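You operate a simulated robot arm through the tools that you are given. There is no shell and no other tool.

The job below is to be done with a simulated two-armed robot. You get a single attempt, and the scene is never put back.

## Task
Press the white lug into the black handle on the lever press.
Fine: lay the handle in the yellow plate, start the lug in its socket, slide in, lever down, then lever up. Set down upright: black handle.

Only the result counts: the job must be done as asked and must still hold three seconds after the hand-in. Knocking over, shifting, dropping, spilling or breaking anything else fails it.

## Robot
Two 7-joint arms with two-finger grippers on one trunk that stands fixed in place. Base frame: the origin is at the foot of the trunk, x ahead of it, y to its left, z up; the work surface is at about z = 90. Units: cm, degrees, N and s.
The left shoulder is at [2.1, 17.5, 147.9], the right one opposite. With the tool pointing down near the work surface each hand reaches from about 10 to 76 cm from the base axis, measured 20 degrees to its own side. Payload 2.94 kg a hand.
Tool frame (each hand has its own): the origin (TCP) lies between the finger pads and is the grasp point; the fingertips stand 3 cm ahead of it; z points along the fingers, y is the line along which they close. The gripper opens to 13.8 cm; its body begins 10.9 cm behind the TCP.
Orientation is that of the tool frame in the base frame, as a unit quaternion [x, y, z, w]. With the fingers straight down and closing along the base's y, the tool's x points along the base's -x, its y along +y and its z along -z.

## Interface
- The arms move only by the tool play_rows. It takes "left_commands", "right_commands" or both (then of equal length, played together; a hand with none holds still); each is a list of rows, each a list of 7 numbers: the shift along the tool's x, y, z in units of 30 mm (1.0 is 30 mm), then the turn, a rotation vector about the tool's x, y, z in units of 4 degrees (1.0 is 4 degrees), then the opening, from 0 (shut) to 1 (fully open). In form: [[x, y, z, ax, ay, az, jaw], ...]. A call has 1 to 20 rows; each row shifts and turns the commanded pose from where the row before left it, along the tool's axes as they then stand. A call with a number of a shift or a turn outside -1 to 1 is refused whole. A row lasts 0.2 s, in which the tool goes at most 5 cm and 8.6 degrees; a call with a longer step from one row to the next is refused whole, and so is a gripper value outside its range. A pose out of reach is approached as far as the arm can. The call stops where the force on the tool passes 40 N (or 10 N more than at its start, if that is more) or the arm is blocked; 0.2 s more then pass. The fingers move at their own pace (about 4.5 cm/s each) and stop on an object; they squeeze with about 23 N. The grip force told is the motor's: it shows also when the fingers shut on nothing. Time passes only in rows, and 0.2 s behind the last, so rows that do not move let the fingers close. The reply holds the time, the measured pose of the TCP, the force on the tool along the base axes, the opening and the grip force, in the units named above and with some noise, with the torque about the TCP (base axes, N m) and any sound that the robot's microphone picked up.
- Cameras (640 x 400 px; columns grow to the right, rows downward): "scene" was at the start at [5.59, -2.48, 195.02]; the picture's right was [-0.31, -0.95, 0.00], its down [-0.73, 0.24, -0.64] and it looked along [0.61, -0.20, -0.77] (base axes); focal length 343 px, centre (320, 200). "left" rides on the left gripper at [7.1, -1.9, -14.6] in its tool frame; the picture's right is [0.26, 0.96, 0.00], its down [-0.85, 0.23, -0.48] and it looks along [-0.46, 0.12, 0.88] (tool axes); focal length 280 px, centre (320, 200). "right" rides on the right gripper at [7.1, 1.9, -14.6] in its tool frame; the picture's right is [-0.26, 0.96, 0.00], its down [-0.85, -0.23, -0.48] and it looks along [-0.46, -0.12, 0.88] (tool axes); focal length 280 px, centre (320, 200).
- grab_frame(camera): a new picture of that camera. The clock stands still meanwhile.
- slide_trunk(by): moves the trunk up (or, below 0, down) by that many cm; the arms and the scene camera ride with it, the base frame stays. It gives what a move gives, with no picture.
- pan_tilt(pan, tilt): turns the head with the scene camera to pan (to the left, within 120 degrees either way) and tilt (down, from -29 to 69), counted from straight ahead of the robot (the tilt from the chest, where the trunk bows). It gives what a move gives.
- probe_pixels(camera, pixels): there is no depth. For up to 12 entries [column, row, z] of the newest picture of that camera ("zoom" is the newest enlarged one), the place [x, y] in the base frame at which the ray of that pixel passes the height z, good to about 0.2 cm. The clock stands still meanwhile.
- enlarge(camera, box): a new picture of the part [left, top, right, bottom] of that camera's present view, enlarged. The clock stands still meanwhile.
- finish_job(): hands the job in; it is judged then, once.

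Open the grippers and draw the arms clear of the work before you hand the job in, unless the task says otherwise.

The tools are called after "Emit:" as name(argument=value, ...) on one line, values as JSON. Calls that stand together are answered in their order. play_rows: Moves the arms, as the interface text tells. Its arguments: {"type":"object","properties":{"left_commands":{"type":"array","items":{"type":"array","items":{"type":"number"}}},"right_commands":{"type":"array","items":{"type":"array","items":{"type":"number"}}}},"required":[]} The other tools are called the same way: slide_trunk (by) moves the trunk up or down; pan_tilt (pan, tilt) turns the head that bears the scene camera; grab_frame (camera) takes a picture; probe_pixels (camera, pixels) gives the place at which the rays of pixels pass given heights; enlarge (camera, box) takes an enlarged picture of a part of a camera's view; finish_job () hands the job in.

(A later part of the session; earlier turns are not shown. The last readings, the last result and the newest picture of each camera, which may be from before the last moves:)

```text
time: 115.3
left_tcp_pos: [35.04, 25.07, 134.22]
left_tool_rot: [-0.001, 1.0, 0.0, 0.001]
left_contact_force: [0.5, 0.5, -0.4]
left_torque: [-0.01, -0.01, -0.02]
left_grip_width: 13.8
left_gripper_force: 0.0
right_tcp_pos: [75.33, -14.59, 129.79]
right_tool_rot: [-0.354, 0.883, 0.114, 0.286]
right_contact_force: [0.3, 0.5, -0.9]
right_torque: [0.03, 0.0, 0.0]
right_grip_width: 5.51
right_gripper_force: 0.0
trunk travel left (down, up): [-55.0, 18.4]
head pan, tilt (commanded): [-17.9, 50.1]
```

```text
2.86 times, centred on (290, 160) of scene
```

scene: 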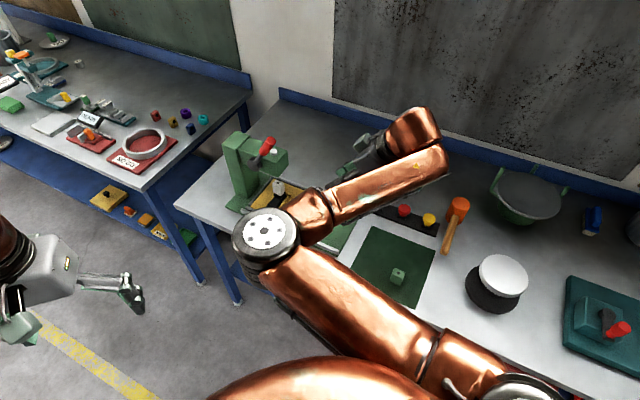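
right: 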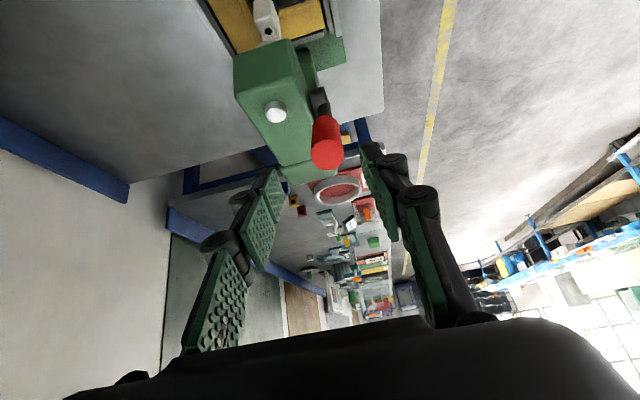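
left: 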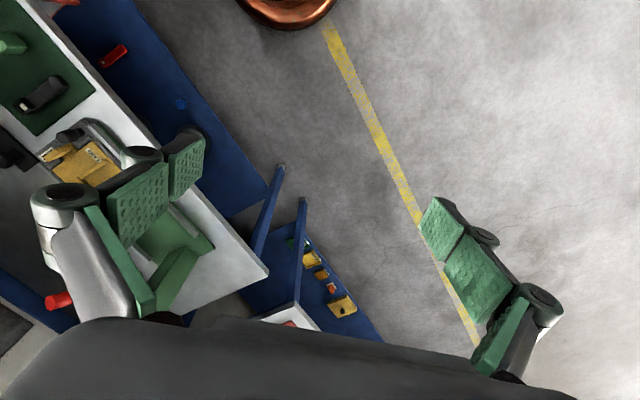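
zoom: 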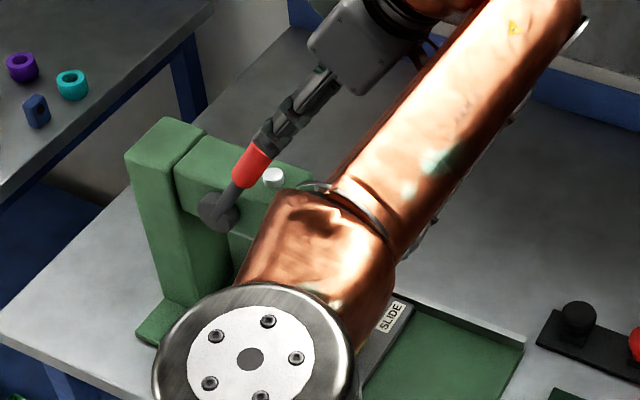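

The grip end is at px (327,153), about 5 mm off to +y, and the lever leans ~8° less than the tool. I correct: turn +8° about y, shift x −9 mm, y +4 mm.

Emit:
play_rows(right_commands=[[0, 0.07, 0, 0, 1, 0, 0.4], [0, 0.06, 0, 0, 1, 0, 0.4], [-0.3, 0, 0, 0, 0, 0, 0.4], [0, 0, 0, 0, 0, 0, 0.4]])

Emit:
grab_frame(camera="right")

Emit:
enlarge(camera="right", box=[240, 80, 400, 240])

```text
time: 116.3
left_tcp_pos: [34.96, 25.06, 134.03]
left_tool_rot: [0.0, 1.0, -0.001, 0.0]
left_contact_force: [0.5, 0.5, 0.4]
left_torque: [-0.02, 0.01, -0.01]
left_grip_width: 13.77
left_gripper_force: 0.1
right_tcp_pos: [75.4, -13.72, 130.19]
right_tool_rot: [-0.362, 0.901, 0.089, 0.223]
right_contact_force: [0.1, 0.1, -0.3]
right_torque: [-0.01, -0.03, -0.03]
right_grip_width: 5.51
right_gripper_force: 0.1
trunk travel left (down, up): [-55.0, 18.4]
head pan, tilt (commanded): [-17.9, 50.1]
```

```text
taken
```

right: 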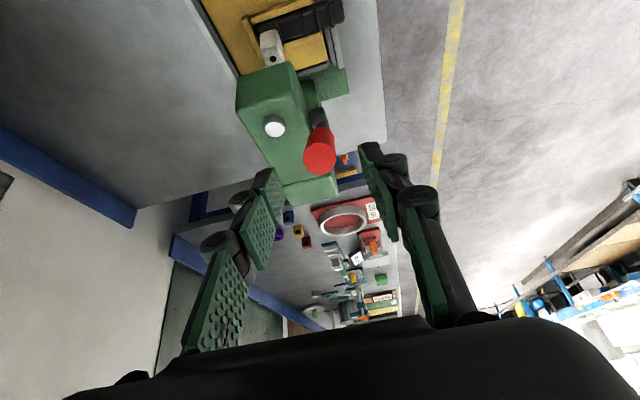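

```text
2.50 times, centred on (320, 160) of right
```

zoom: 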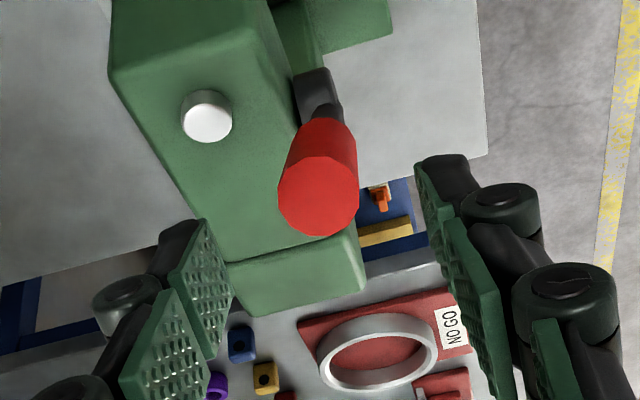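

Now the grip lies nearly along the tool axis (offset ≈3 mm in x). I correct and advance 9 cm so the pads straddle the red grip.

Emit:
play_rows(right_commands=[[-0.1, 0.02, 0.5, 0, 0, 0, 0.4], [0, 0, 0.7, 0, 0, 0, 0.4], [0, 0, 0.7, 0, 0, 0, 0.4], [0, 0, 0.7, 0, 0, 0, 0.4], [0, 0, 0.4, 0, 0, 0, 0.4], [0, 0, 0, 0, 0, 0, 0.4]])

Emit:
grab_frame(camera="right")

Emit:
enlarge(camera="right", box=[240, 80, 400, 280])

Emit:
enlarge(camera="scene", box=[220, 90, 340, 210])

```text
time: 117.7
left_tcp_pos: [35.06, 24.98, 133.99]
left_tool_rot: [-0.001, 1.0, -0.001, 0.001]
left_contact_force: [-0.2, 0.6, 0.0]
left_torque: [0.02, -0.05, 0.0]
left_grip_width: 13.78
left_gripper_force: 0.2
right_tcp_pos: [78.44, -10.62, 122.21]
right_tool_rot: [-0.361, 0.901, 0.089, 0.224]
right_contact_force: [-0.1, -0.7, 0.4]
right_torque: [-0.03, -0.01, -0.02]
right_grip_width: 5.53
right_gripper_force: 0.0
trunk travel left (down, up): [-55.0, 18.4]
head pan, tilt (commanded): [-17.9, 50.1]
```

```text
taken
```

right: 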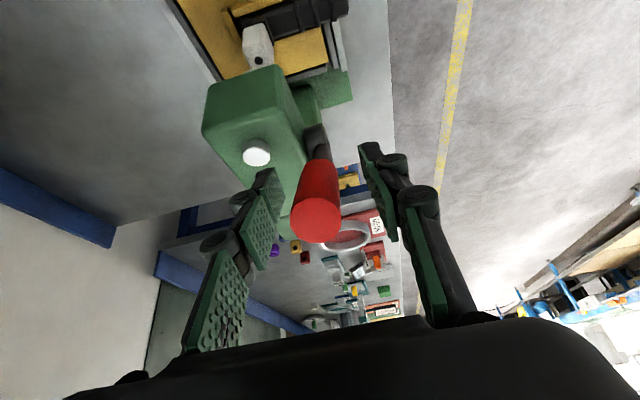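

```text
2.00 times, centred on (320, 180) of right
```

zoom: 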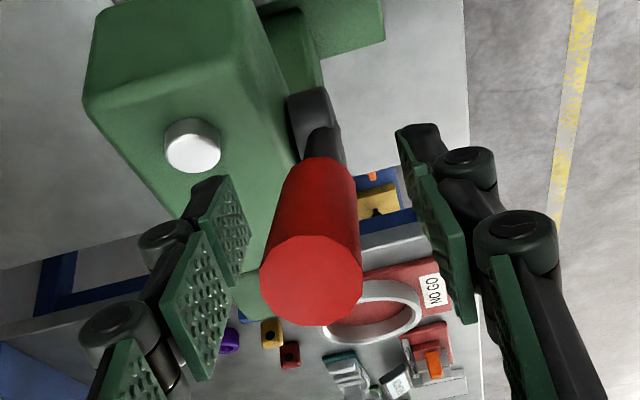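

```text
3.33 times, centred on (280, 150) of scene
```

zoom: 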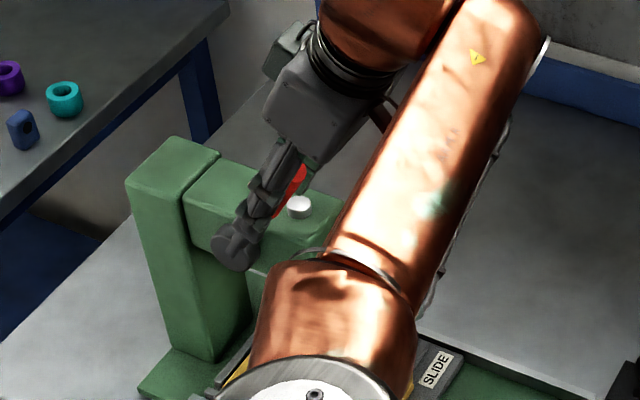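

The red grip lies between the pads (offset ≈2 mm). I correct slightly and close on it.

Emit:
play_rows(right_commands=[[-0.08, 0.02, 0, 0, 0, 0, 0.4], [0, 0, 0, 0, 0, 0, 0.25], [0, 0, 0, 0, 0, 0, 0.1], [0, 0, 0, 0, 0, 0, 0], [0, 0, 0, 0, 0, 0, 0], [0, 0, 0, 0, 0, 0, 0], [0, 0, 0, 0, 0, 0, 0]])

Emit:
enlarge(camera="right", box=[240, 80, 400, 280])

```text
time: 119.3
left_tcp_pos: [35.01, 25.06, 134.14]
left_tool_rot: [0.0, 1.0, 0.0, 0.0]
left_contact_force: [0.6, 0.0, -0.7]
left_torque: [0.01, 0.01, -0.01]
left_grip_width: 13.8
left_gripper_force: 0.1
right_tcp_pos: [78.69, -10.45, 122.37]
right_tool_rot: [-0.361, 0.9, 0.09, 0.225]
right_contact_force: [4.2, -2.9, 1.2]
right_torque: [0.18, -0.28, -0.04]
right_grip_width: 2.57
right_gripper_force: 44.4
trunk travel left (down, up): [-55.0, 18.4]
head pan, tilt (commanded): [-17.9, 50.1]
```

```text
2.00 times, centred on (320, 180) of right
```

zoom: 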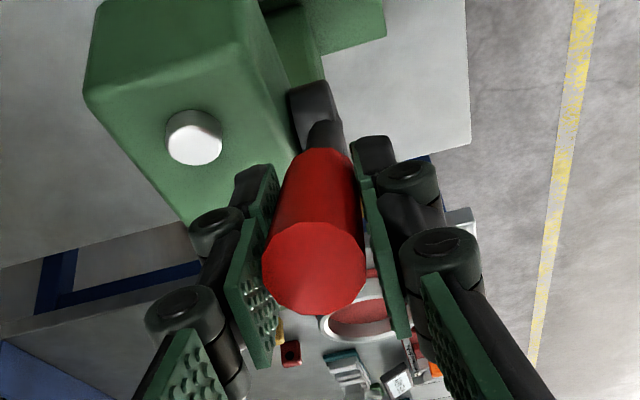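

The grip is held (2.57 cm). I start swinging the lever down: rows turning −4° about tool y while moving along the arc (r≈12.6 cm).

Emit:
play_rows(right_commands=[[0.1, -0.03, 0.003, 0, -0.34, 0, 0], [0.2, 0, 0.007, 0, -0.68, 0, 0], [0.294, 0, 0.01, 0, -1, 0, 0], [0.294, 0, 0.01, 0, -1, 0, 0], [0, 0, 0, 0, 0, 0, 0]])

Emit:
grab_frame(camera="right")

Emit:
enlarge(camera="scene", box=[220, 90, 340, 210])

```text
time: 120.5
left_tcp_pos: [35.29, 25.03, 134.11]
left_tool_rot: [0.0, 1.0, -0.001, -0.001]
left_contact_force: [0.9, -0.1, 0.8]
left_torque: [-0.04, 0.01, -0.01]
left_grip_width: 13.79
left_gripper_force: 0.0
right_tcp_pos: [77.51, -12.04, 120.83]
right_tool_rot: [-0.35, 0.872, 0.128, 0.318]
right_contact_force: [14.2, 3.5, -0.7]
right_torque: [0.91, -0.69, 0.19]
right_grip_width: 2.54
right_gripper_force: 44.8
trunk travel left (down, up): [-55.0, 18.4]
head pan, tilt (commanded): [-17.9, 50.1]
```

```text
taken
```

right: 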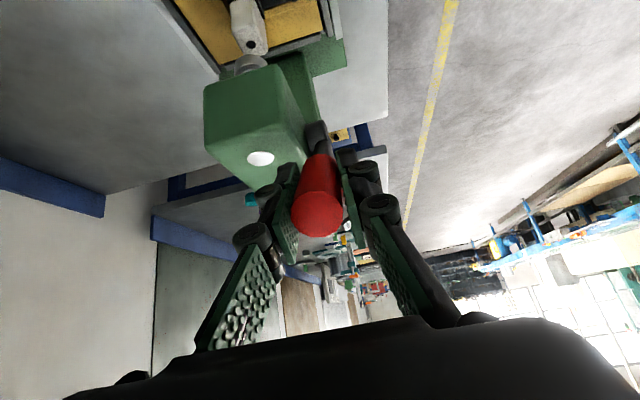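

```text
3.33 times, centred on (280, 150) of scene
```

zoom: 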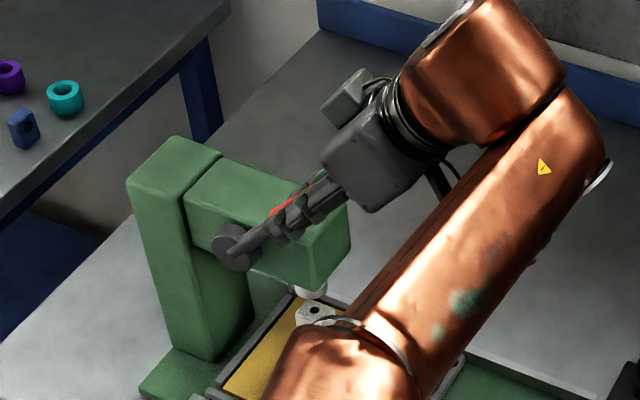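

The lever is now ~40° and the ram is coming down. I continue another 16° with a small side correction.

Emit:
play_rows(right_commands=[[0.29, -0.05, 0.01, 0, -1, 0, 0], [0.29, 0, 0.01, 0, -1, 0, 0], [0.29, 0, 0.01, 0, -1, 0, 0], [0.29, 0, 0.01, 0, -1, 0, 0], [0, 0, 0, 0, 0, 0, 0]])

Emit:
grab_frame(camera="right")

Emit:
enlarge(camera="scene", box=[220, 90, 340, 210])

```text
time: 121.7
left_tcp_pos: [35.35, 25.4, 133.86]
left_tool_rot: [-0.001, 1.0, -0.002, -0.002]
left_contact_force: [0.2, 0.2, -0.3]
left_torque: [0.01, 0.01, 0.0]
left_grip_width: 13.81
left_gripper_force: 0.1
right_tcp_pos: [75.82, -13.39, 118.14]
right_tool_rot: [-0.331, 0.819, 0.175, 0.435]
right_contact_force: [25.9, 15.5, -2.0]
right_torque: [1.09, -0.77, 0.29]
right_grip_width: 2.55
right_gripper_force: 44.9
trunk travel left (down, up): [-55.0, 18.4]
head pan, tilt (commanded): [-17.9, 50.1]
```

```text
taken
```

right: 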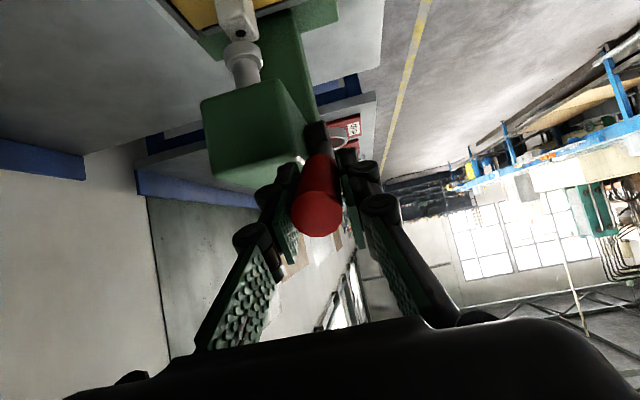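

```text
3.33 times, centred on (280, 150) of scene
```

zoom: 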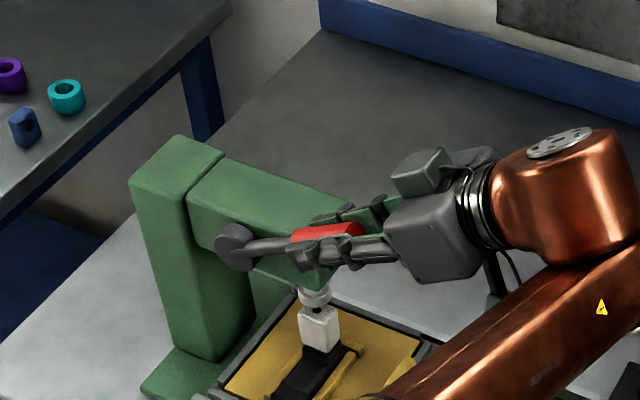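

The ram foot is just reaching the lug top (lever ≈56°). A radial pull of ~25 N has built up, so I add an inward correction and continue 8°.

Emit:
play_rows(right_commands=[[0, -0.04, 0.12, 0, 0, 0, 0], [0.28, 0, 0.04, 0, -1, 0, 0], [0.28, 0, 0.03, 0, -1, 0, 0], [0, 0, 0, 0, 0, 0, 0]])

Emit:
grab_frame(camera="right")

Emit:
enlarge(camera="scene", box=[230, 130, 320, 220])

```text
time: 122.7
left_tcp_pos: [35.12, 25.31, 134.01]
left_tool_rot: [0.0, 1.0, -0.001, 0.0]
left_contact_force: [0.4, 0.0, -0.9]
left_torque: [0.02, 0.03, 0.01]
left_grip_width: 13.81
left_gripper_force: 0.1
right_tcp_pos: [75.33, -14.03, 116.69]
right_tool_rot: [-0.317, 0.787, 0.198, 0.492]
right_contact_force: [8.2, 7.8, 4.5]
right_torque: [1.21, -0.61, 0.91]
right_grip_width: 2.54
right_gripper_force: 45.1
trunk travel left (down, up): [-55.0, 18.4]
head pan, tilt (commanded): [-17.9, 50.1]
```

```text
taken
```

right: 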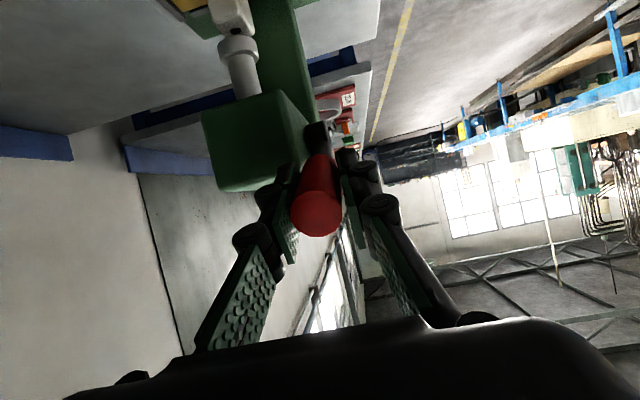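

```text
4.44 times, centred on (275, 175) of scene
```

zoom: 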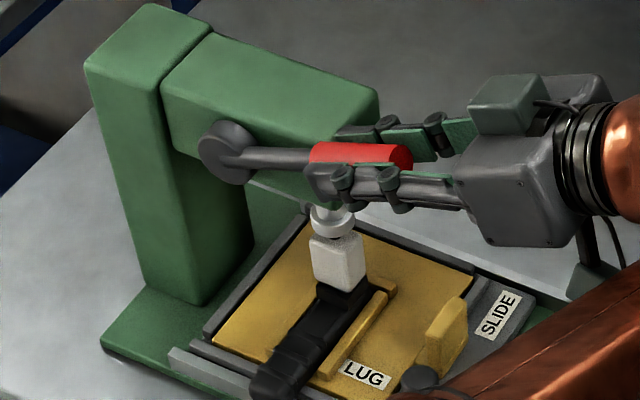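

The ram foot meets the lug top (lever ≈64°). I continue pressing 8° more, watching force and the lug.

Emit:
play_rows(right_commands=[[0.28, -0.02, 0.04, 0, -1, 0, 0], [0.28, 0, 0.03, 0, -1, 0, 0], [0, 0, 0, 0, 0, 0, 0]])

Emit:
enlarge(camera="scene", box=[230, 130, 320, 220])

```text
time: 123.5
left_tcp_pos: [35.08, 25.29, 134.13]
left_tool_rot: [-0.001, 1.0, -0.001, 0.001]
left_contact_force: [-0.6, -0.6, -0.2]
left_torque: [0.0, 0.01, -0.01]
left_grip_width: 13.79
left_gripper_force: 0.0
right_tcp_pos: [74.95, -14.38, 115.01]
right_tool_rot: [-0.302, 0.751, 0.218, 0.545]
right_contact_force: [1.2, 8.0, 6.7]
right_torque: [1.22, -0.54, 1.17]
right_grip_width: 2.58
right_gripper_force: 45.1
trunk travel left (down, up): [-55.0, 18.4]
head pan, tilt (commanded): [-17.9, 50.1]
```

```text
4.44 times, centred on (275, 175) of scene
```

zoom: 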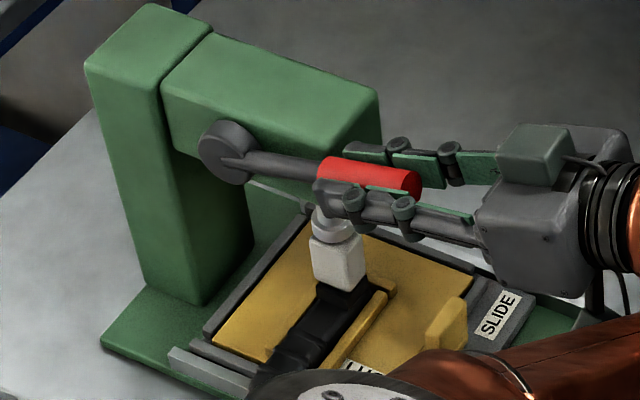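

Lever at ≈72°, resistance still small (~8 N). I continue 8° further.

Emit:
play_rows(right_commands=[[0.28, -0.03, 0.03, 0, -1, 0, 0], [0.28, 0, 0.03, 0, -1, 0, 0], [0, 0, 0, 0, 0, 0, 0]])

Emit:
grab_frame(camera="scene")

Emit:
enlarge(camera="scene", box=[240, 140, 310, 210])

```text
time: 124.2
left_tcp_pos: [34.7, 24.96, 134.21]
left_tool_rot: [0.0, 1.0, -0.001, 0.002]
left_contact_force: [-0.4, 0.0, 0.3]
left_torque: [0.06, -0.01, 0.01]
left_grip_width: 13.77
left_gripper_force: 0.0
right_tcp_pos: [74.84, -14.69, 113.5]
right_tool_rot: [-0.298, 0.712, 0.255, 0.583]
right_contact_force: [-13.4, 17.8, 2.9]
right_torque: [0.85, -0.77, -0.18]
right_grip_width: 2.55
right_gripper_force: 45.1
right hand out of reach, approached as far as the arm can: row 2
trunk travel left (down, up): [-55.0, 18.4]
head pan, tilt (commanded): [-17.9, 50.1]
stopped in row 3 (right hand): the force on the tool passed its limit at 43 N (the readings are from after the stop); the commanded pose is now the measured one
```

```text
taken
```

scene: 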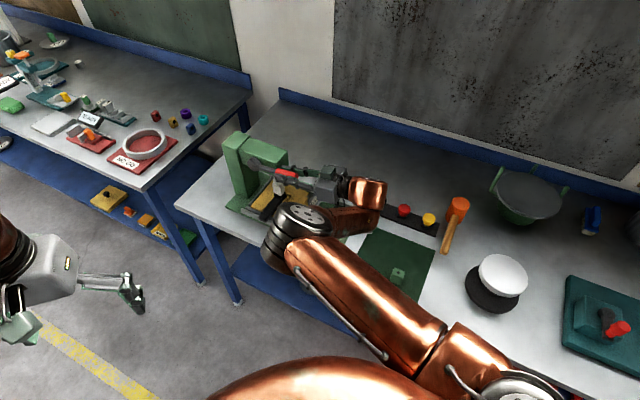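

```text
5.71 times, centred on (275, 175) of scene
```

zoom: 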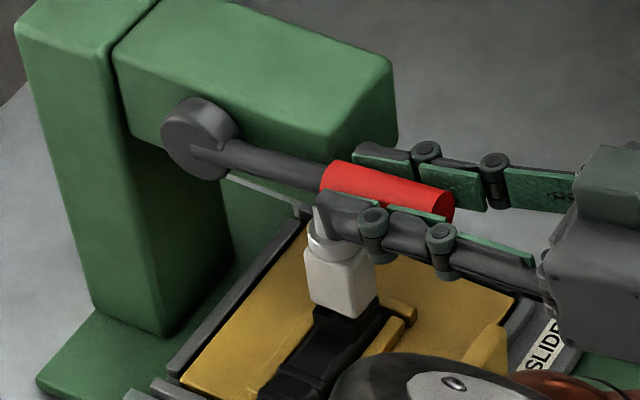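

The wrist reached its tilt limit (lever ≈79°), with the ram resting on the lug. I read the settled forces with a still row before deciding how to press on.

Emit:
play_rows(right_commands=[[0, 0, 0, 0, 0, 0, 0], [0, 0, 0, 0, 0, 0, 0]])

Emit:
grab_frame(camera="right")

```text
time: 124.8
left_tcp_pos: [34.85, 25.51, 134.08]
left_tool_rot: [-0.002, 1.0, -0.002, 0.001]
left_contact_force: [1.1, -0.5, 0.2]
left_torque: [0.0, -0.01, 0.03]
left_grip_width: 13.81
left_gripper_force: 0.1
right_tcp_pos: [74.76, -14.48, 113.52]
right_tool_rot: [-0.297, 0.713, 0.251, 0.583]
right_contact_force: [-18.2, 19.8, 3.0]
right_torque: [0.52, -0.36, 0.55]
right_grip_width: 2.55
right_gripper_force: 44.9
trunk travel left (down, up): [-55.0, 18.4]
head pan, tilt (commanded): [-17.9, 50.1]
```

```text
taken
```

right: 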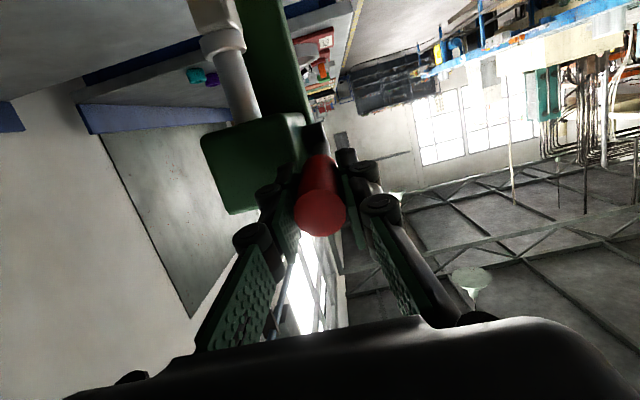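

A side load of ~27 N remains from the limit. I relieve it: +4.5 mm in y and tilt back 2° to get off the joint limit.

Emit:
play_rows(right_commands=[[0, 0.08, 0, 0, 0.25, 0, 0], [0, 0.08, 0, 0, 0.25, 0, 0], [0, 0, 0, 0, 0, 0, 0]])

```text
time: 125.6
left_tcp_pos: [34.96, 25.34, 134.02]
left_tool_rot: [-0.001, 1.0, -0.001, 0.0]
left_contact_force: [0.2, 0.0, 0.8]
left_torque: [-0.01, 0.03, -0.02]
left_grip_width: 13.82
left_gripper_force: 0.1
right_tcp_pos: [74.81, -14.54, 113.61]
right_tool_rot: [-0.3, 0.722, 0.244, 0.574]
right_contact_force: [4.3, 17.2, 13.6]
right_torque: [1.14, -1.09, 0.2]
right_grip_width: 2.54
right_gripper_force: 45.0
trunk travel left (down, up): [-55.0, 18.4]
head pan, tilt (commanded): [-17.9, 50.1]
```

Loads are now balanced (13.6 N upward on the lever). I press on with pure translation along tool x (downward), 0.9 cm, without further tilting.

Emit:
play_rows(right_commands=[[0.15, 0.03, 0.02, 0, 0, 0, 0], [0.15, 0, 0.02, 0, 0, 0, 0], [0, 0, 0, 0, 0, 0, 0]])

Emit:
enlarge(camera="scene", box=[240, 140, 310, 210])

```text
time: 126.4
left_tcp_pos: [35.03, 25.28, 134.03]
left_tool_rot: [0.0, 1.0, -0.001, 0.0]
left_contact_force: [0.1, 0.2, -0.2]
left_torque: [0.0, -0.01, -0.01]
left_grip_width: 13.8
left_gripper_force: 0.0
right_tcp_pos: [74.72, -14.74, 112.47]
right_tool_rot: [-0.299, 0.725, 0.244, 0.571]
right_contact_force: [7.5, 9.6, 11.9]
right_torque: [1.08, -1.17, 0.01]
right_grip_width: 2.53
right_gripper_force: 45.0
trunk travel left (down, up): [-55.0, 18.4]
head pan, tilt (commanded): [-17.9, 50.1]
```

```text
5.71 times, centred on (275, 175) of scene
```

zoom: 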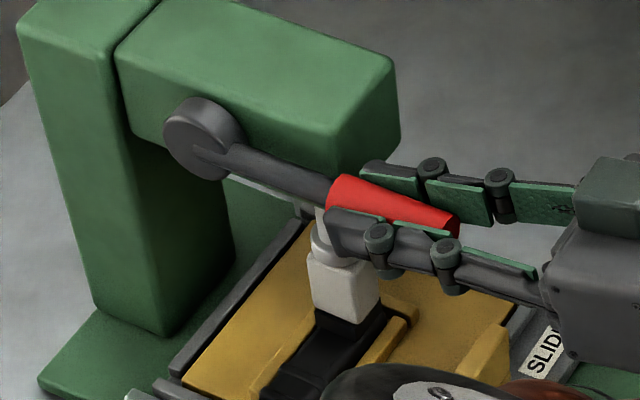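

The lever came down to ≈84° and the lug moved down a bit, with ~12 N. I continue another 0.9 cm.

Emit:
play_rows(right_commands=[[0.15, 0.02, 0.02, 0, 0, 0, 0], [0.15, 0, 0.02, 0, 0, 0, 0], [0, 0, 0, 0, 0, 0, 0]])

Emit:
enlarge(camera="scene", box=[240, 140, 310, 210])

```text
time: 127.2
left_tcp_pos: [34.9, 25.24, 134.1]
left_tool_rot: [0.0, 1.0, -0.001, 0.001]
left_contact_force: [0.6, 0.0, 0.3]
left_torque: [-0.01, -0.01, 0.01]
left_grip_width: 13.8
left_gripper_force: 0.0
right_tcp_pos: [74.72, -14.67, 112.14]
right_tool_rot: [-0.299, 0.721, 0.243, 0.576]
right_contact_force: [13.8, 6.2, 27.7]
right_torque: [1.16, -1.26, -0.1]
right_grip_width: 2.51
right_gripper_force: 44.8
trunk travel left (down, up): [-55.0, 18.4]
head pan, tilt (commanded): [-17.9, 50.1]
heard: snap
```

```text
5.71 times, centred on (275, 175) of scene
```

zoom: 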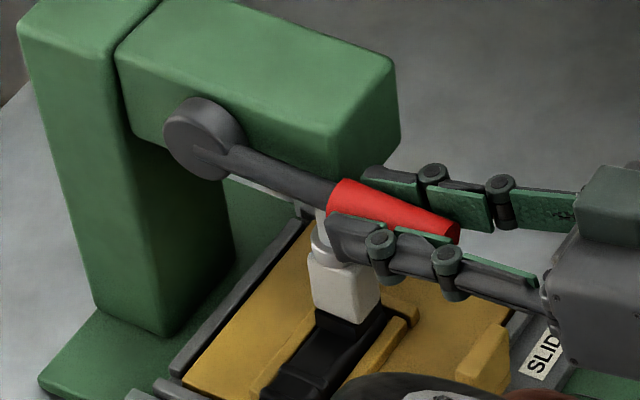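

A "snap" was heard and the force rose to 28 N: the lug has seated. Now I bring the lever up again along the reverse arc, first with pure translation.

Emit:
play_rows(right_commands=[[-0.15, 0, -0.02, 0, 0, 0, 0], [-0.2, 0, -0.02, 0, 0, 0, 0], [-0.2, 0, -0.02, 0, 0, 0, 0], [-0.1, 0, 0, 0, 0, 0, 0], [0, 0, 0, 0, 0, 0, 0]])

Emit:
enlarge(camera="scene", box=[240, 140, 310, 210])

```text
time: 128.4
left_tcp_pos: [35.09, 25.08, 134.03]
left_tool_rot: [-0.001, 1.0, 0.0, 0.0]
left_contact_force: [0.0, 0.8, 0.3]
left_torque: [0.01, 0.0, 0.0]
left_grip_width: 13.8
left_gripper_force: 0.1
right_tcp_pos: [74.66, -14.73, 113.1]
right_tool_rot: [-0.297, 0.727, 0.244, 0.569]
right_contact_force: [-10.3, -4.3, -19.6]
right_torque: [-1.2, 1.25, 0.18]
right_grip_width: 2.59
right_gripper_force: 44.7
trunk travel left (down, up): [-55.0, 18.4]
head pan, tilt (commanded): [-17.9, 50.1]
```

```text
5.71 times, centred on (275, 175) of scene
```

zoom: 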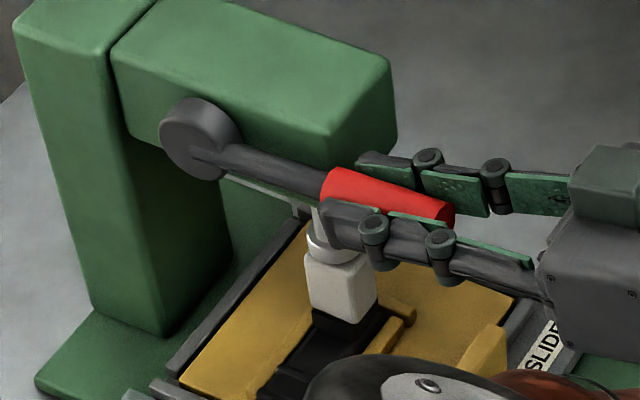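

The lever follows upward (≈20 N friction). I continue the reverse arc with the tool turning back.

Emit:
play_rows(right_commands=[[-0.2, 0, 0, 0, 0, 0, 0], [-0.26, 0, -0.02, 0, 1, 0, 0], [-0.28, 0, -0.02, 0, 1, 0, 0], [-0.28, 0, -0.02, 0, 1, 0, 0], [0, 0, 0, 0, 0, 0, 0]])

Emit:
enlarge(camera="scene", box=[230, 130, 320, 220])

```text
time: 129.6
left_tcp_pos: [35.24, 24.94, 134.11]
left_tool_rot: [-0.001, 1.0, 0.0, 0.0]
left_contact_force: [0.9, 0.3, -0.4]
left_torque: [0.0, -0.01, 0.0]
left_grip_width: 13.8
left_gripper_force: 0.1
right_tcp_pos: [75.29, -14.24, 116.39]
right_tool_rot: [-0.322, 0.781, 0.211, 0.492]
right_contact_force: [-3.5, -4.8, -13.8]
right_torque: [-1.12, 1.05, -0.07]
right_grip_width: 2.53
right_gripper_force: 44.8
trunk travel left (down, up): [-55.0, 18.4]
head pan, tilt (commanded): [-17.9, 50.1]
```

```text
4.44 times, centred on (275, 175) of scene
```

zoom: 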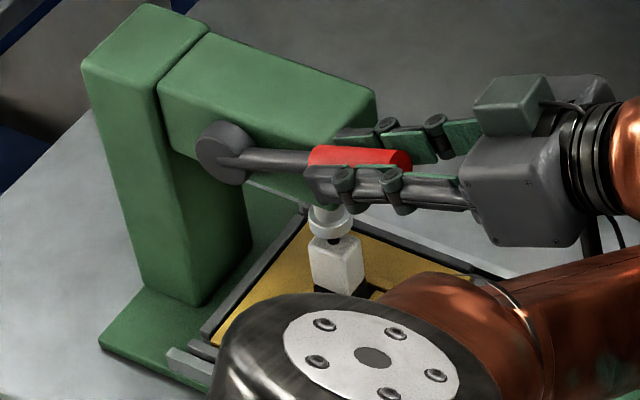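

The ram lifts off the lug. I continue 5 more rows (20°).

Emit:
play_rows(right_commands=[[-0.28, 0, -0.02, 0, 1, 0, 0], [-0.28, 0, -0.02, 0, 1, 0, 0], [-0.28, 0, -0.02, 0, 1, 0, 0], [-0.285, 0, -0.02, 0, 1, 0, 0], [-0.285, 0, -0.02, 0, 1, 0, 0], [0, 0, 0, 0, 0, 0, 0]])

Emit:
enlarge(camera="scene", box=[220, 110, 330, 220])

```text
time: 131.0
left_tcp_pos: [35.18, 25.04, 134.06]
left_tool_rot: [-0.001, 1.0, 0.0, -0.001]
left_contact_force: [-0.2, -0.3, -0.5]
left_torque: [-0.02, -0.01, -0.02]
left_grip_width: 13.8
left_gripper_force: 0.0
right_tcp_pos: [76.76, -12.58, 120.11]
right_tool_rot: [-0.354, 0.854, 0.153, 0.348]
right_contact_force: [-3.4, -4.6, -15.6]
right_torque: [-1.14, 1.02, -0.17]
right_grip_width: 2.51
right_gripper_force: 45.0
trunk travel left (down, up): [-55.0, 18.4]
head pan, tilt (commanded): [-17.9, 50.1]
```

```text
3.64 times, centred on (275, 165) of scene
```

zoom: 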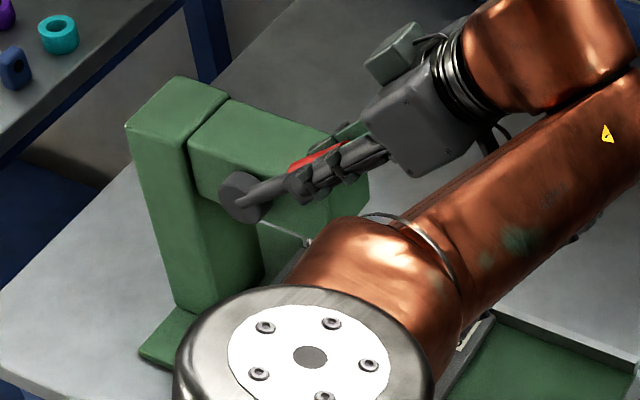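

Lever is at ≈46°. I continue 4 rows toward its start angle (~29°).

Emit:
play_rows(right_commands=[[-0.285, 0, -0.02, 0, 1, 0, 0], [-0.285, 0, -0.02, 0, 1, 0, 0], [-0.285, 0, -0.02, 0, 1, 0, 0], [-0.285, 0, -0.02, 0, 1, 0, 0], [0, 0, 0, 0, 0, 0, 0]])

Emit:
enlarge(camera="scene", box=[220, 110, 330, 220])

Emit:
grab_frame(camera="right")

```text
time: 132.2
left_tcp_pos: [35.06, 24.96, 134.05]
left_tool_rot: [0.0, 1.0, 0.0, 0.0]
left_contact_force: [-0.4, 0.3, 0.1]
left_torque: [-0.01, 0.01, -0.04]
left_grip_width: 13.78
left_gripper_force: 0.0
right_tcp_pos: [78.7, -10.86, 122.25]
right_tool_rot: [-0.373, 0.894, 0.103, 0.225]
right_contact_force: [-8.9, 2.8, -18.9]
right_torque: [-1.01, 0.89, -0.1]
right_grip_width: 2.53
right_gripper_force: 45.3
trunk travel left (down, up): [-55.0, 18.4]
head pan, tilt (commanded): [-17.9, 50.1]
```

```text
3.64 times, centred on (275, 165) of scene
```

zoom: 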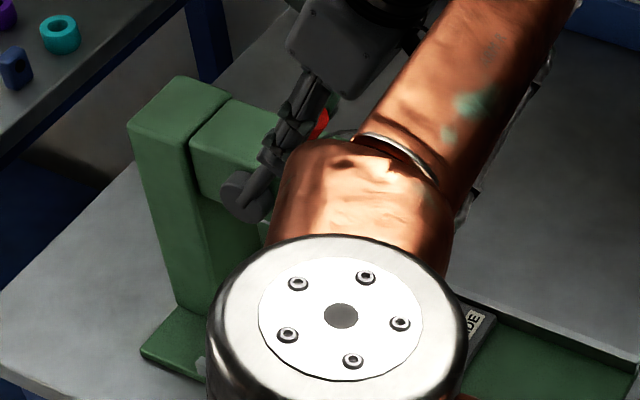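

```text
taken
```

right: 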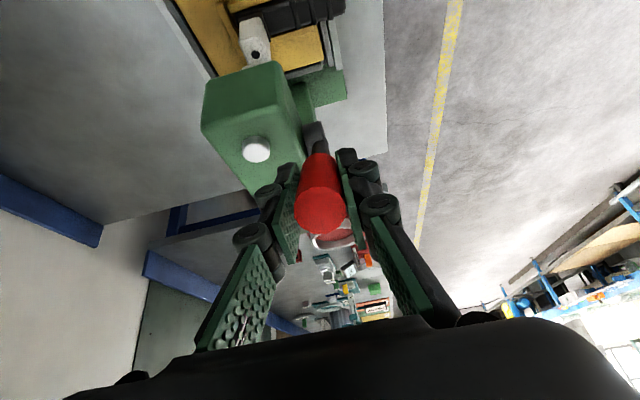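

The lever is back at ≈30°. I push 3° further to make sure it is fully up against its stop.

Emit:
play_rows(right_commands=[[-0.12, 0.03, 0, 0, 0.4, 0, 0], [-0.12, 0, 0, 0, 0.4, 0, 0], [0, 0, 0, 0, 0, 0, 0]])

```text
time: 133.0
left_tcp_pos: [34.96, 25.07, 134.13]
left_tool_rot: [-0.001, 1.0, -0.001, 0.0]
left_contact_force: [1.1, 0.8, -0.2]
left_torque: [0.05, 0.0, -0.04]
left_grip_width: 13.82
left_gripper_force: 0.0
right_tcp_pos: [78.76, -10.49, 122.58]
right_tool_rot: [-0.374, 0.901, 0.091, 0.2]
right_contact_force: [-17.6, -1.6, -21.8]
right_torque: [0.02, -0.16, -0.11]
right_grip_width: 2.53
right_gripper_force: 45.1
trunk travel left (down, up): [-55.0, 18.4]
head pan, tilt (commanded): [-17.9, 50.1]
```

Resistance rises at the start position: the lever is up at its stop. I unload the hand and open the jaws.

Emit:
play_rows(right_commands=[[0.08, 0, 0.08, 0, 0, 0, 0], [0, 0, 0, 0, 0, 0, 0], [0, 0, 0, 0, 0, 0, 0.2], [0, 0, 0, 0, 0, 0, 0.3], [0, 0, 0, 0, 0, 0, 0.4], [0, 0, 0, 0, 0, 0, 0.4]])

Emit:
grab_frame(camera="right")

```text
time: 134.4
left_tcp_pos: [35.06, 24.94, 134.09]
left_tool_rot: [-0.002, 1.0, -0.002, 0.0]
left_contact_force: [0.4, 0.8, -1.2]
left_torque: [-0.05, -0.02, -0.03]
left_grip_width: 13.81
left_gripper_force: 0.1
right_tcp_pos: [78.89, -10.48, 122.52]
right_tool_rot: [-0.374, 0.9, 0.091, 0.203]
right_contact_force: [-0.4, -0.4, 0.3]
right_torque: [0.01, -0.02, 0.03]
right_grip_width: 5.52
right_gripper_force: 0.0
trunk travel left (down, up): [-55.0, 18.4]
head pan, tilt (commanded): [-17.9, 50.1]
```

```text
taken
```

right: 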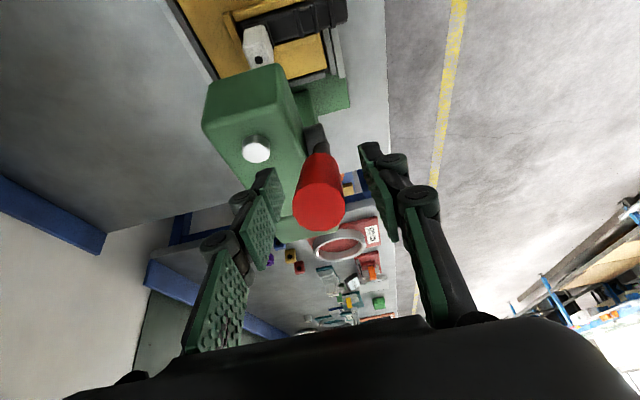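

The lever stays up. I withdraw along the tool axis and then back away from the press.

Emit:
play_rows(right_commands=[[0, 0, -0.5, 0, 0, 0, 0.4], [0, 0, -0.9, 0, 0, 0, 0.4], [0, 0, -0.9, 0, 0, 0, 0.4], [0, 0, -0.9, 0, 0, 0, 0.4], [0.6, 0, -0.5, 0, 0, 0, 0.4], [0.9, 0, 0, 0, 0, 0, 0.4], [0.9, 0, 0, 0, 0, 0, 0.4], [0.9, 0, -0.2, 0, 0, 0, 0.4], [0.9, 0, -0.3, 0, 0, 0, 0.4], [0.9, 0, -0.3, 0, 0, 0, 0.4], [0.9, 0, -0.3, 0, 0, 0, 0.4]])

Emit:
grab_frame(camera="scene")

Emit:
grab_frame(camera="right")

Emit:
enlarge(camera="scene", box=[230, 120, 330, 220])

```text
time: 136.8
left_tcp_pos: [35.08, 24.96, 134.1]
left_tool_rot: [-0.001, 1.0, 0.0, 0.0]
left_contact_force: [-0.4, -0.8, 0.4]
left_torque: [0.06, 0.0, -0.01]
left_grip_width: 13.81
left_gripper_force: 0.0
right_tcp_pos: [63.2, -26.84, 127.71]
right_tool_rot: [-0.376, 0.9, 0.092, 0.202]
right_contact_force: [0.5, -0.1, 0.1]
right_torque: [0.03, -0.01, 0.04]
right_grip_width: 5.53
right_gripper_force: 0.1
trunk travel left (down, up): [-55.0, 18.4]
head pan, tilt (commanded): [-17.9, 50.1]
```

```text
taken
```

scene: 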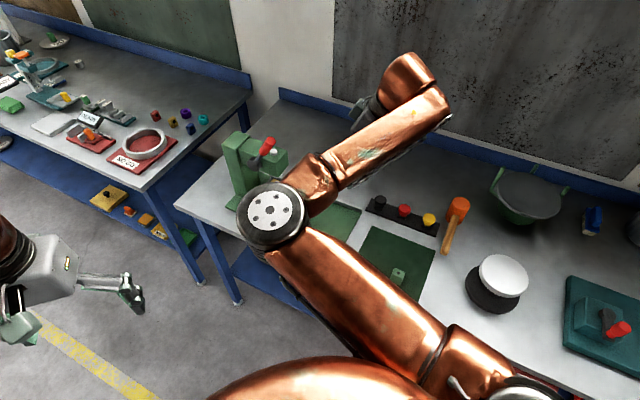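

```text
taken
```

right: 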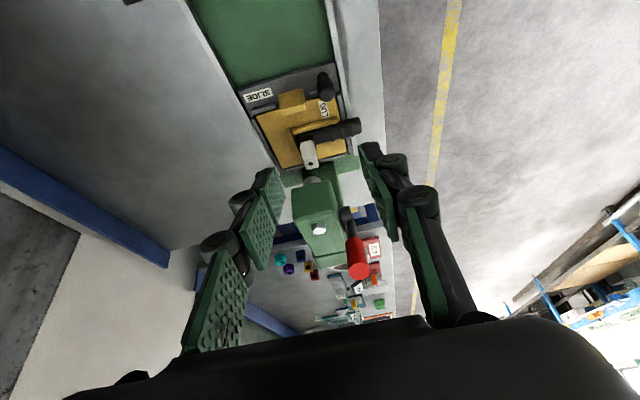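

```text
4.00 times, centred on (280, 170) of scene
```

zoom: 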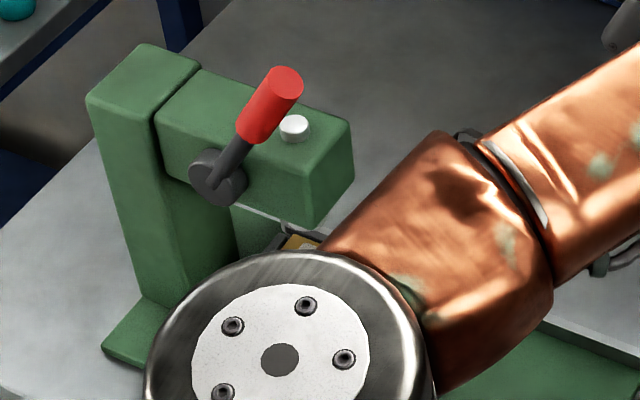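

Lever and ram are up again. I enlarge the right view on lug and handle.

Emit:
enlarge(camera="right", box=[260, 80, 380, 200])

Emit:
play_rows(right_commands=[[0.9, -0.3, -0.2, 0, 0, 0, 0.4], [0.9, -0.3, -0.2, 0, 0, 0, 0.4], [0.9, -0.3, -0.2, 0, 0, 0, 0.4], [0.9, -0.3, -0.2, 0, 0, 0, 0.4], [0.9, -0.3, -0.2, 0, 0, 0, 0.4], [0.9, -0.3, -0.2, 0, 0, 0, 0.4]])

Emit:
enlarge(camera="scene", box=[230, 120, 350, 230])

```text
3.33 times, centred on (320, 140) of right
```

zoom: 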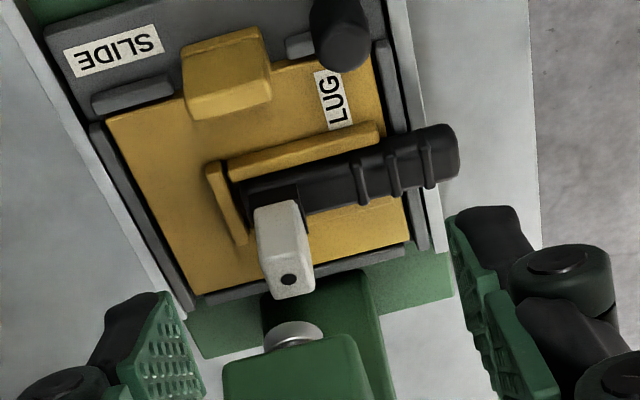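

```text
time: 138.2
left_tcp_pos: [34.97, 25.04, 134.12]
left_tool_rot: [0.0, 1.0, 0.0, -0.001]
left_contact_force: [-0.4, -0.5, 0.5]
left_torque: [0.03, 0.03, 0.03]
left_grip_width: 13.82
left_gripper_force: 0.1
right_tcp_pos: [55.68, -42.17, 123.85]
right_tool_rot: [-0.375, 0.9, 0.092, 0.202]
right_contact_force: [-0.2, 0.1, 1.0]
right_torque: [0.04, 0.0, -0.01]
right_grip_width: 5.53
right_gripper_force: 0.0
trunk travel left (down, up): [-55.0, 18.4]
head pan, tilt (commanded): [-17.9, 50.1]
```

```text
3.64 times, centred on (290, 175) of scene
```

zoom: 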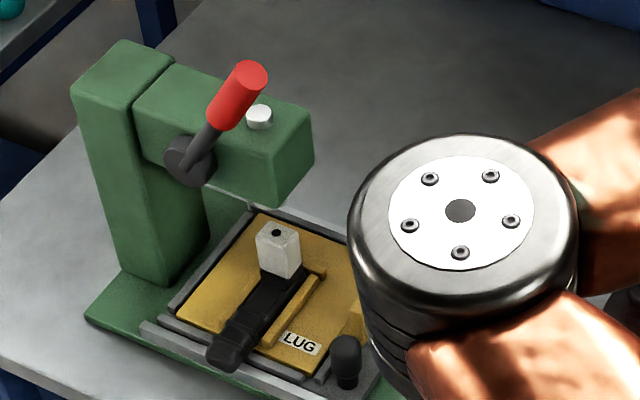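

The press is as at the start with lever up, and the lug sits lower in the handle. I check the lug's seat height with both cameras.

Emit:
grab_frame(camera="right")

Emit:
enlarge(camera="scene", box=[255, 165, 300, 215])

Emit:
probe_pixels(camera="scene", pixels=[[277.9, 184.1, 100.5], [277.9, 184.1, 101], [277.9, 184.1, 101.5], [277.9, 184.1, 102]])

```text
taken
```

right: 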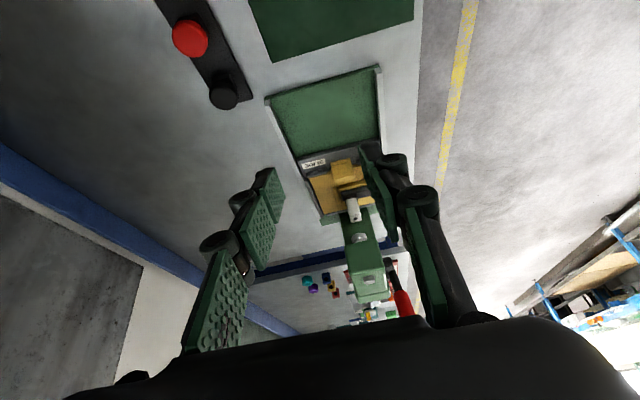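

```text
8.00 times, centred on (278, 190) of scene
```

zoom: 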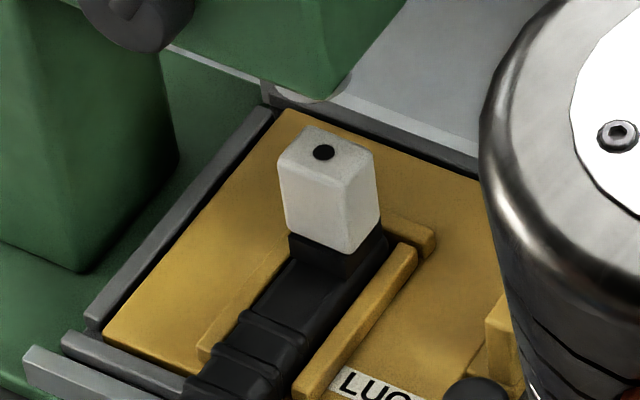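

```text
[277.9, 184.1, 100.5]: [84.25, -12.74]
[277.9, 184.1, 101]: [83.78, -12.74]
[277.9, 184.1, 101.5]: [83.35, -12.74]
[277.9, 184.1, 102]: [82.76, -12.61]
```

The lug sits on the collar in the scene zoom. I enlarge the current right view for a side look at the joint.

Emit:
enlarge(camera="right", box=[310, 140, 400, 250])

```text
3.64 times, centred on (355, 195) of right
```

zoom: 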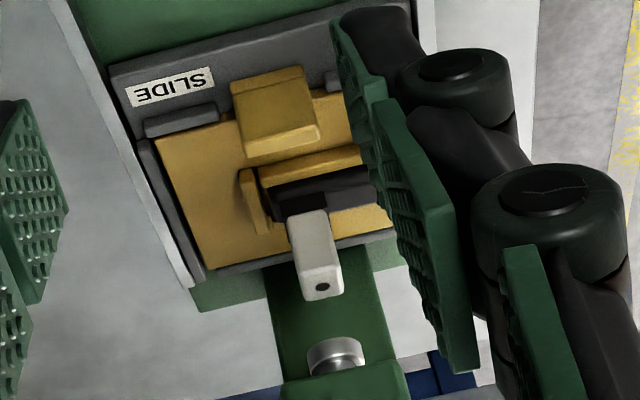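

The lug stands straight. For a low side view of the joint I lower the hand behind the press (over the free mat) and tilt it 20° more.

Emit:
play_rows(right_commands=[[0.358, 0, 0.742, 0, 0, 0, 0.4], [0.358, 0, 0.742, 0, 0, 0, 0.4], [0.358, 0, 0.742, 0, 0, 0, 0.4], [0.358, 0, 0.742, 0, 0, 0, 0.4], [0.358, 0, 0.742, 0, 0, 0, 0.4], [0.358, 0, 0.742, 0, 0, 0, 0.4], [0.358, 0, 0.742, 0, 0, 0, 0.4], [0, 0, 0, 0, -1, 0, 0.4], [0, 0, 0, 0, -1, 0, 0.4], [0, 0, 0, 0, -1, 0, 0.4], [0, 0, 0, 0, -1, 0, 0.4], [0, 0, 0, 0, -1, 0, 0.4]])

Emit:
grab_frame(camera="right")

```text
time: 140.8
left_tcp_pos: [35.04, 25.0, 134.13]
left_tool_rot: [0.0, 1.0, 0.0, 0.0]
left_contact_force: [0.9, 0.5, 0.4]
left_torque: [0.01, 0.0, -0.02]
left_grip_width: 13.81
left_gripper_force: 0.1
right_tcp_pos: [55.58, -41.63, 106.45]
right_tool_rot: [-0.354, 0.851, 0.156, 0.355]
right_contact_force: [-0.5, -0.7, 0.1]
right_torque: [0.0, 0.0, 0.02]
right_grip_width: 5.54
right_gripper_force: 0.1
trunk travel left (down, up): [-55.0, 18.4]
head pan, tilt (commanded): [-17.9, 50.1]
```

```text
taken
```

right: 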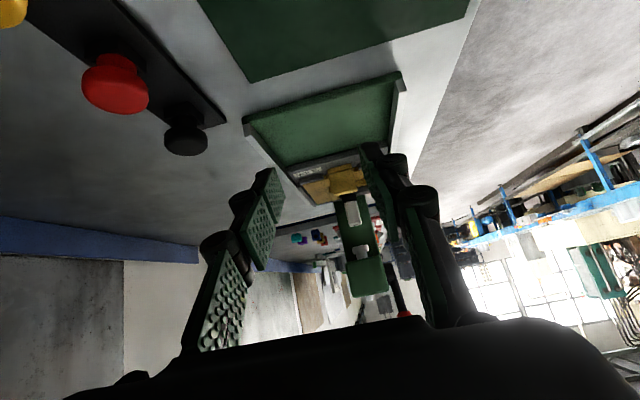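

I enlarge the lug region at px (352,210).

Emit:
enlarge(camera="right", box=[320, 165, 390, 265])

Emit:
enlarge(camera="right", box=[335, 185, 370, 225])

```text
4.00 times, centred on (355, 215) of right
```

zoom: 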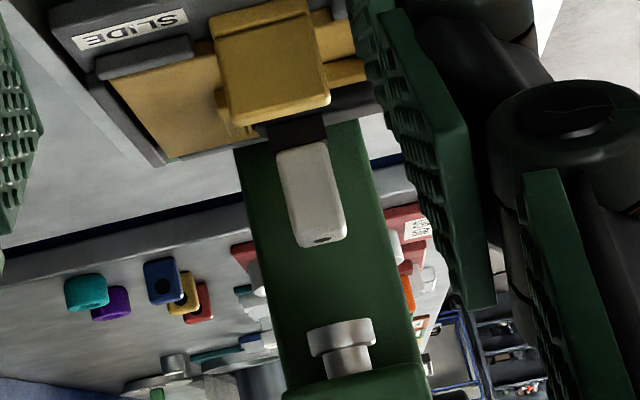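

```text
10.00 times, centred on (352, 205) of right
```

zoom: 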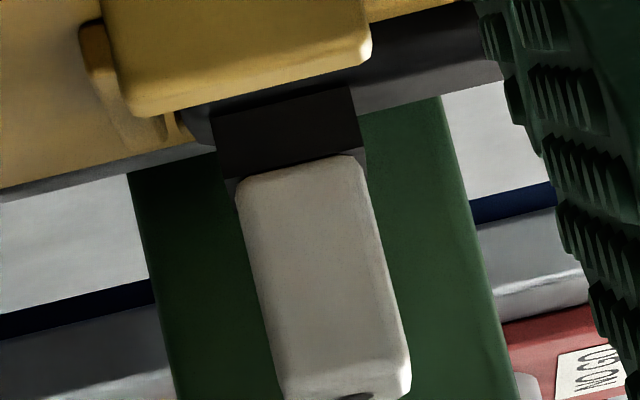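

The lug's underside is flush on the collar: fully pressed in. I raise the right hand clear of the work and open the gripper fully.

Emit:
play_rows(right_commands=[[-0.65, 0, -0.64, 0, 0, 0, 0.4], [-0.65, 0, -0.64, 0, 0, 0, 0.4], [-0.65, 0, -0.64, 0, 0, 0, 0.4], [-0.65, 0, -0.64, 0, 0, 0, 0.5], [-0.65, -0.2, -0.64, 0, 0, 0, 0.7], [-0.65, -0.3, -0.64, 0, 0, 0, 1], [-0.65, -0.3, -0.64, 0, 0, 0, 1], [0.5, -0.3, -0.7, 0, 0, 0, 1], [0.5, -0.3, -0.7, 0, 0, 0, 1], [0.5, -0.3, -0.7, 0, 0, 0, 1], [0, 0, 0, 0, 0, 0, 1]])

Emit:
grab_frame(camera="scene")

Emit:
enlarge(camera="scene", box=[220, 120, 360, 250])

```text
time: 143.2
left_tcp_pos: [35.06, 25.21, 134.1]
left_tool_rot: [-0.001, 1.0, -0.001, 0.0]
left_contact_force: [0.6, 0.4, 0.5]
left_torque: [-0.03, 0.01, 0.02]
left_grip_width: 13.8
left_gripper_force: 0.1
right_tcp_pos: [53.74, -50.75, 126.69]
right_tool_rot: [-0.353, 0.852, 0.155, 0.355]
right_contact_force: [0.0, -0.1, -0.1]
right_torque: [-0.06, 0.0, 0.03]
right_grip_width: 13.79
right_gripper_force: 0.0
trunk travel left (down, up): [-55.0, 18.4]
head pan, tilt (commanded): [-17.9, 50.1]
```

```text
taken
```

scene: 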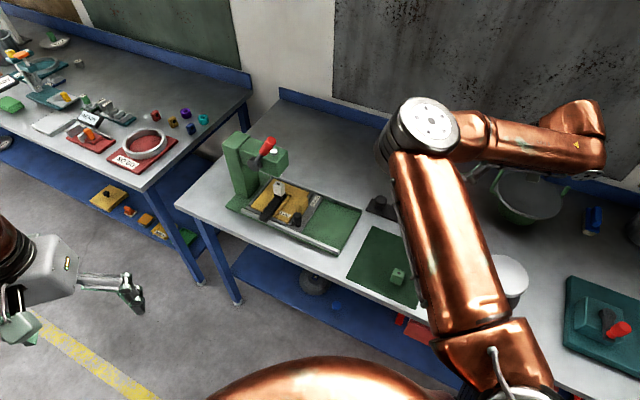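

```text
3.08 times, centred on (290, 185) of scene
```

zoom: 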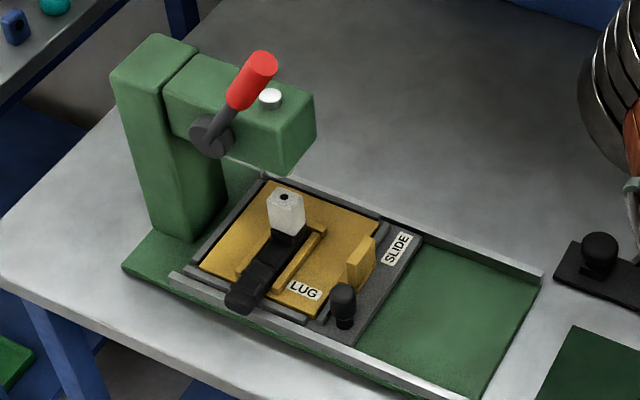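

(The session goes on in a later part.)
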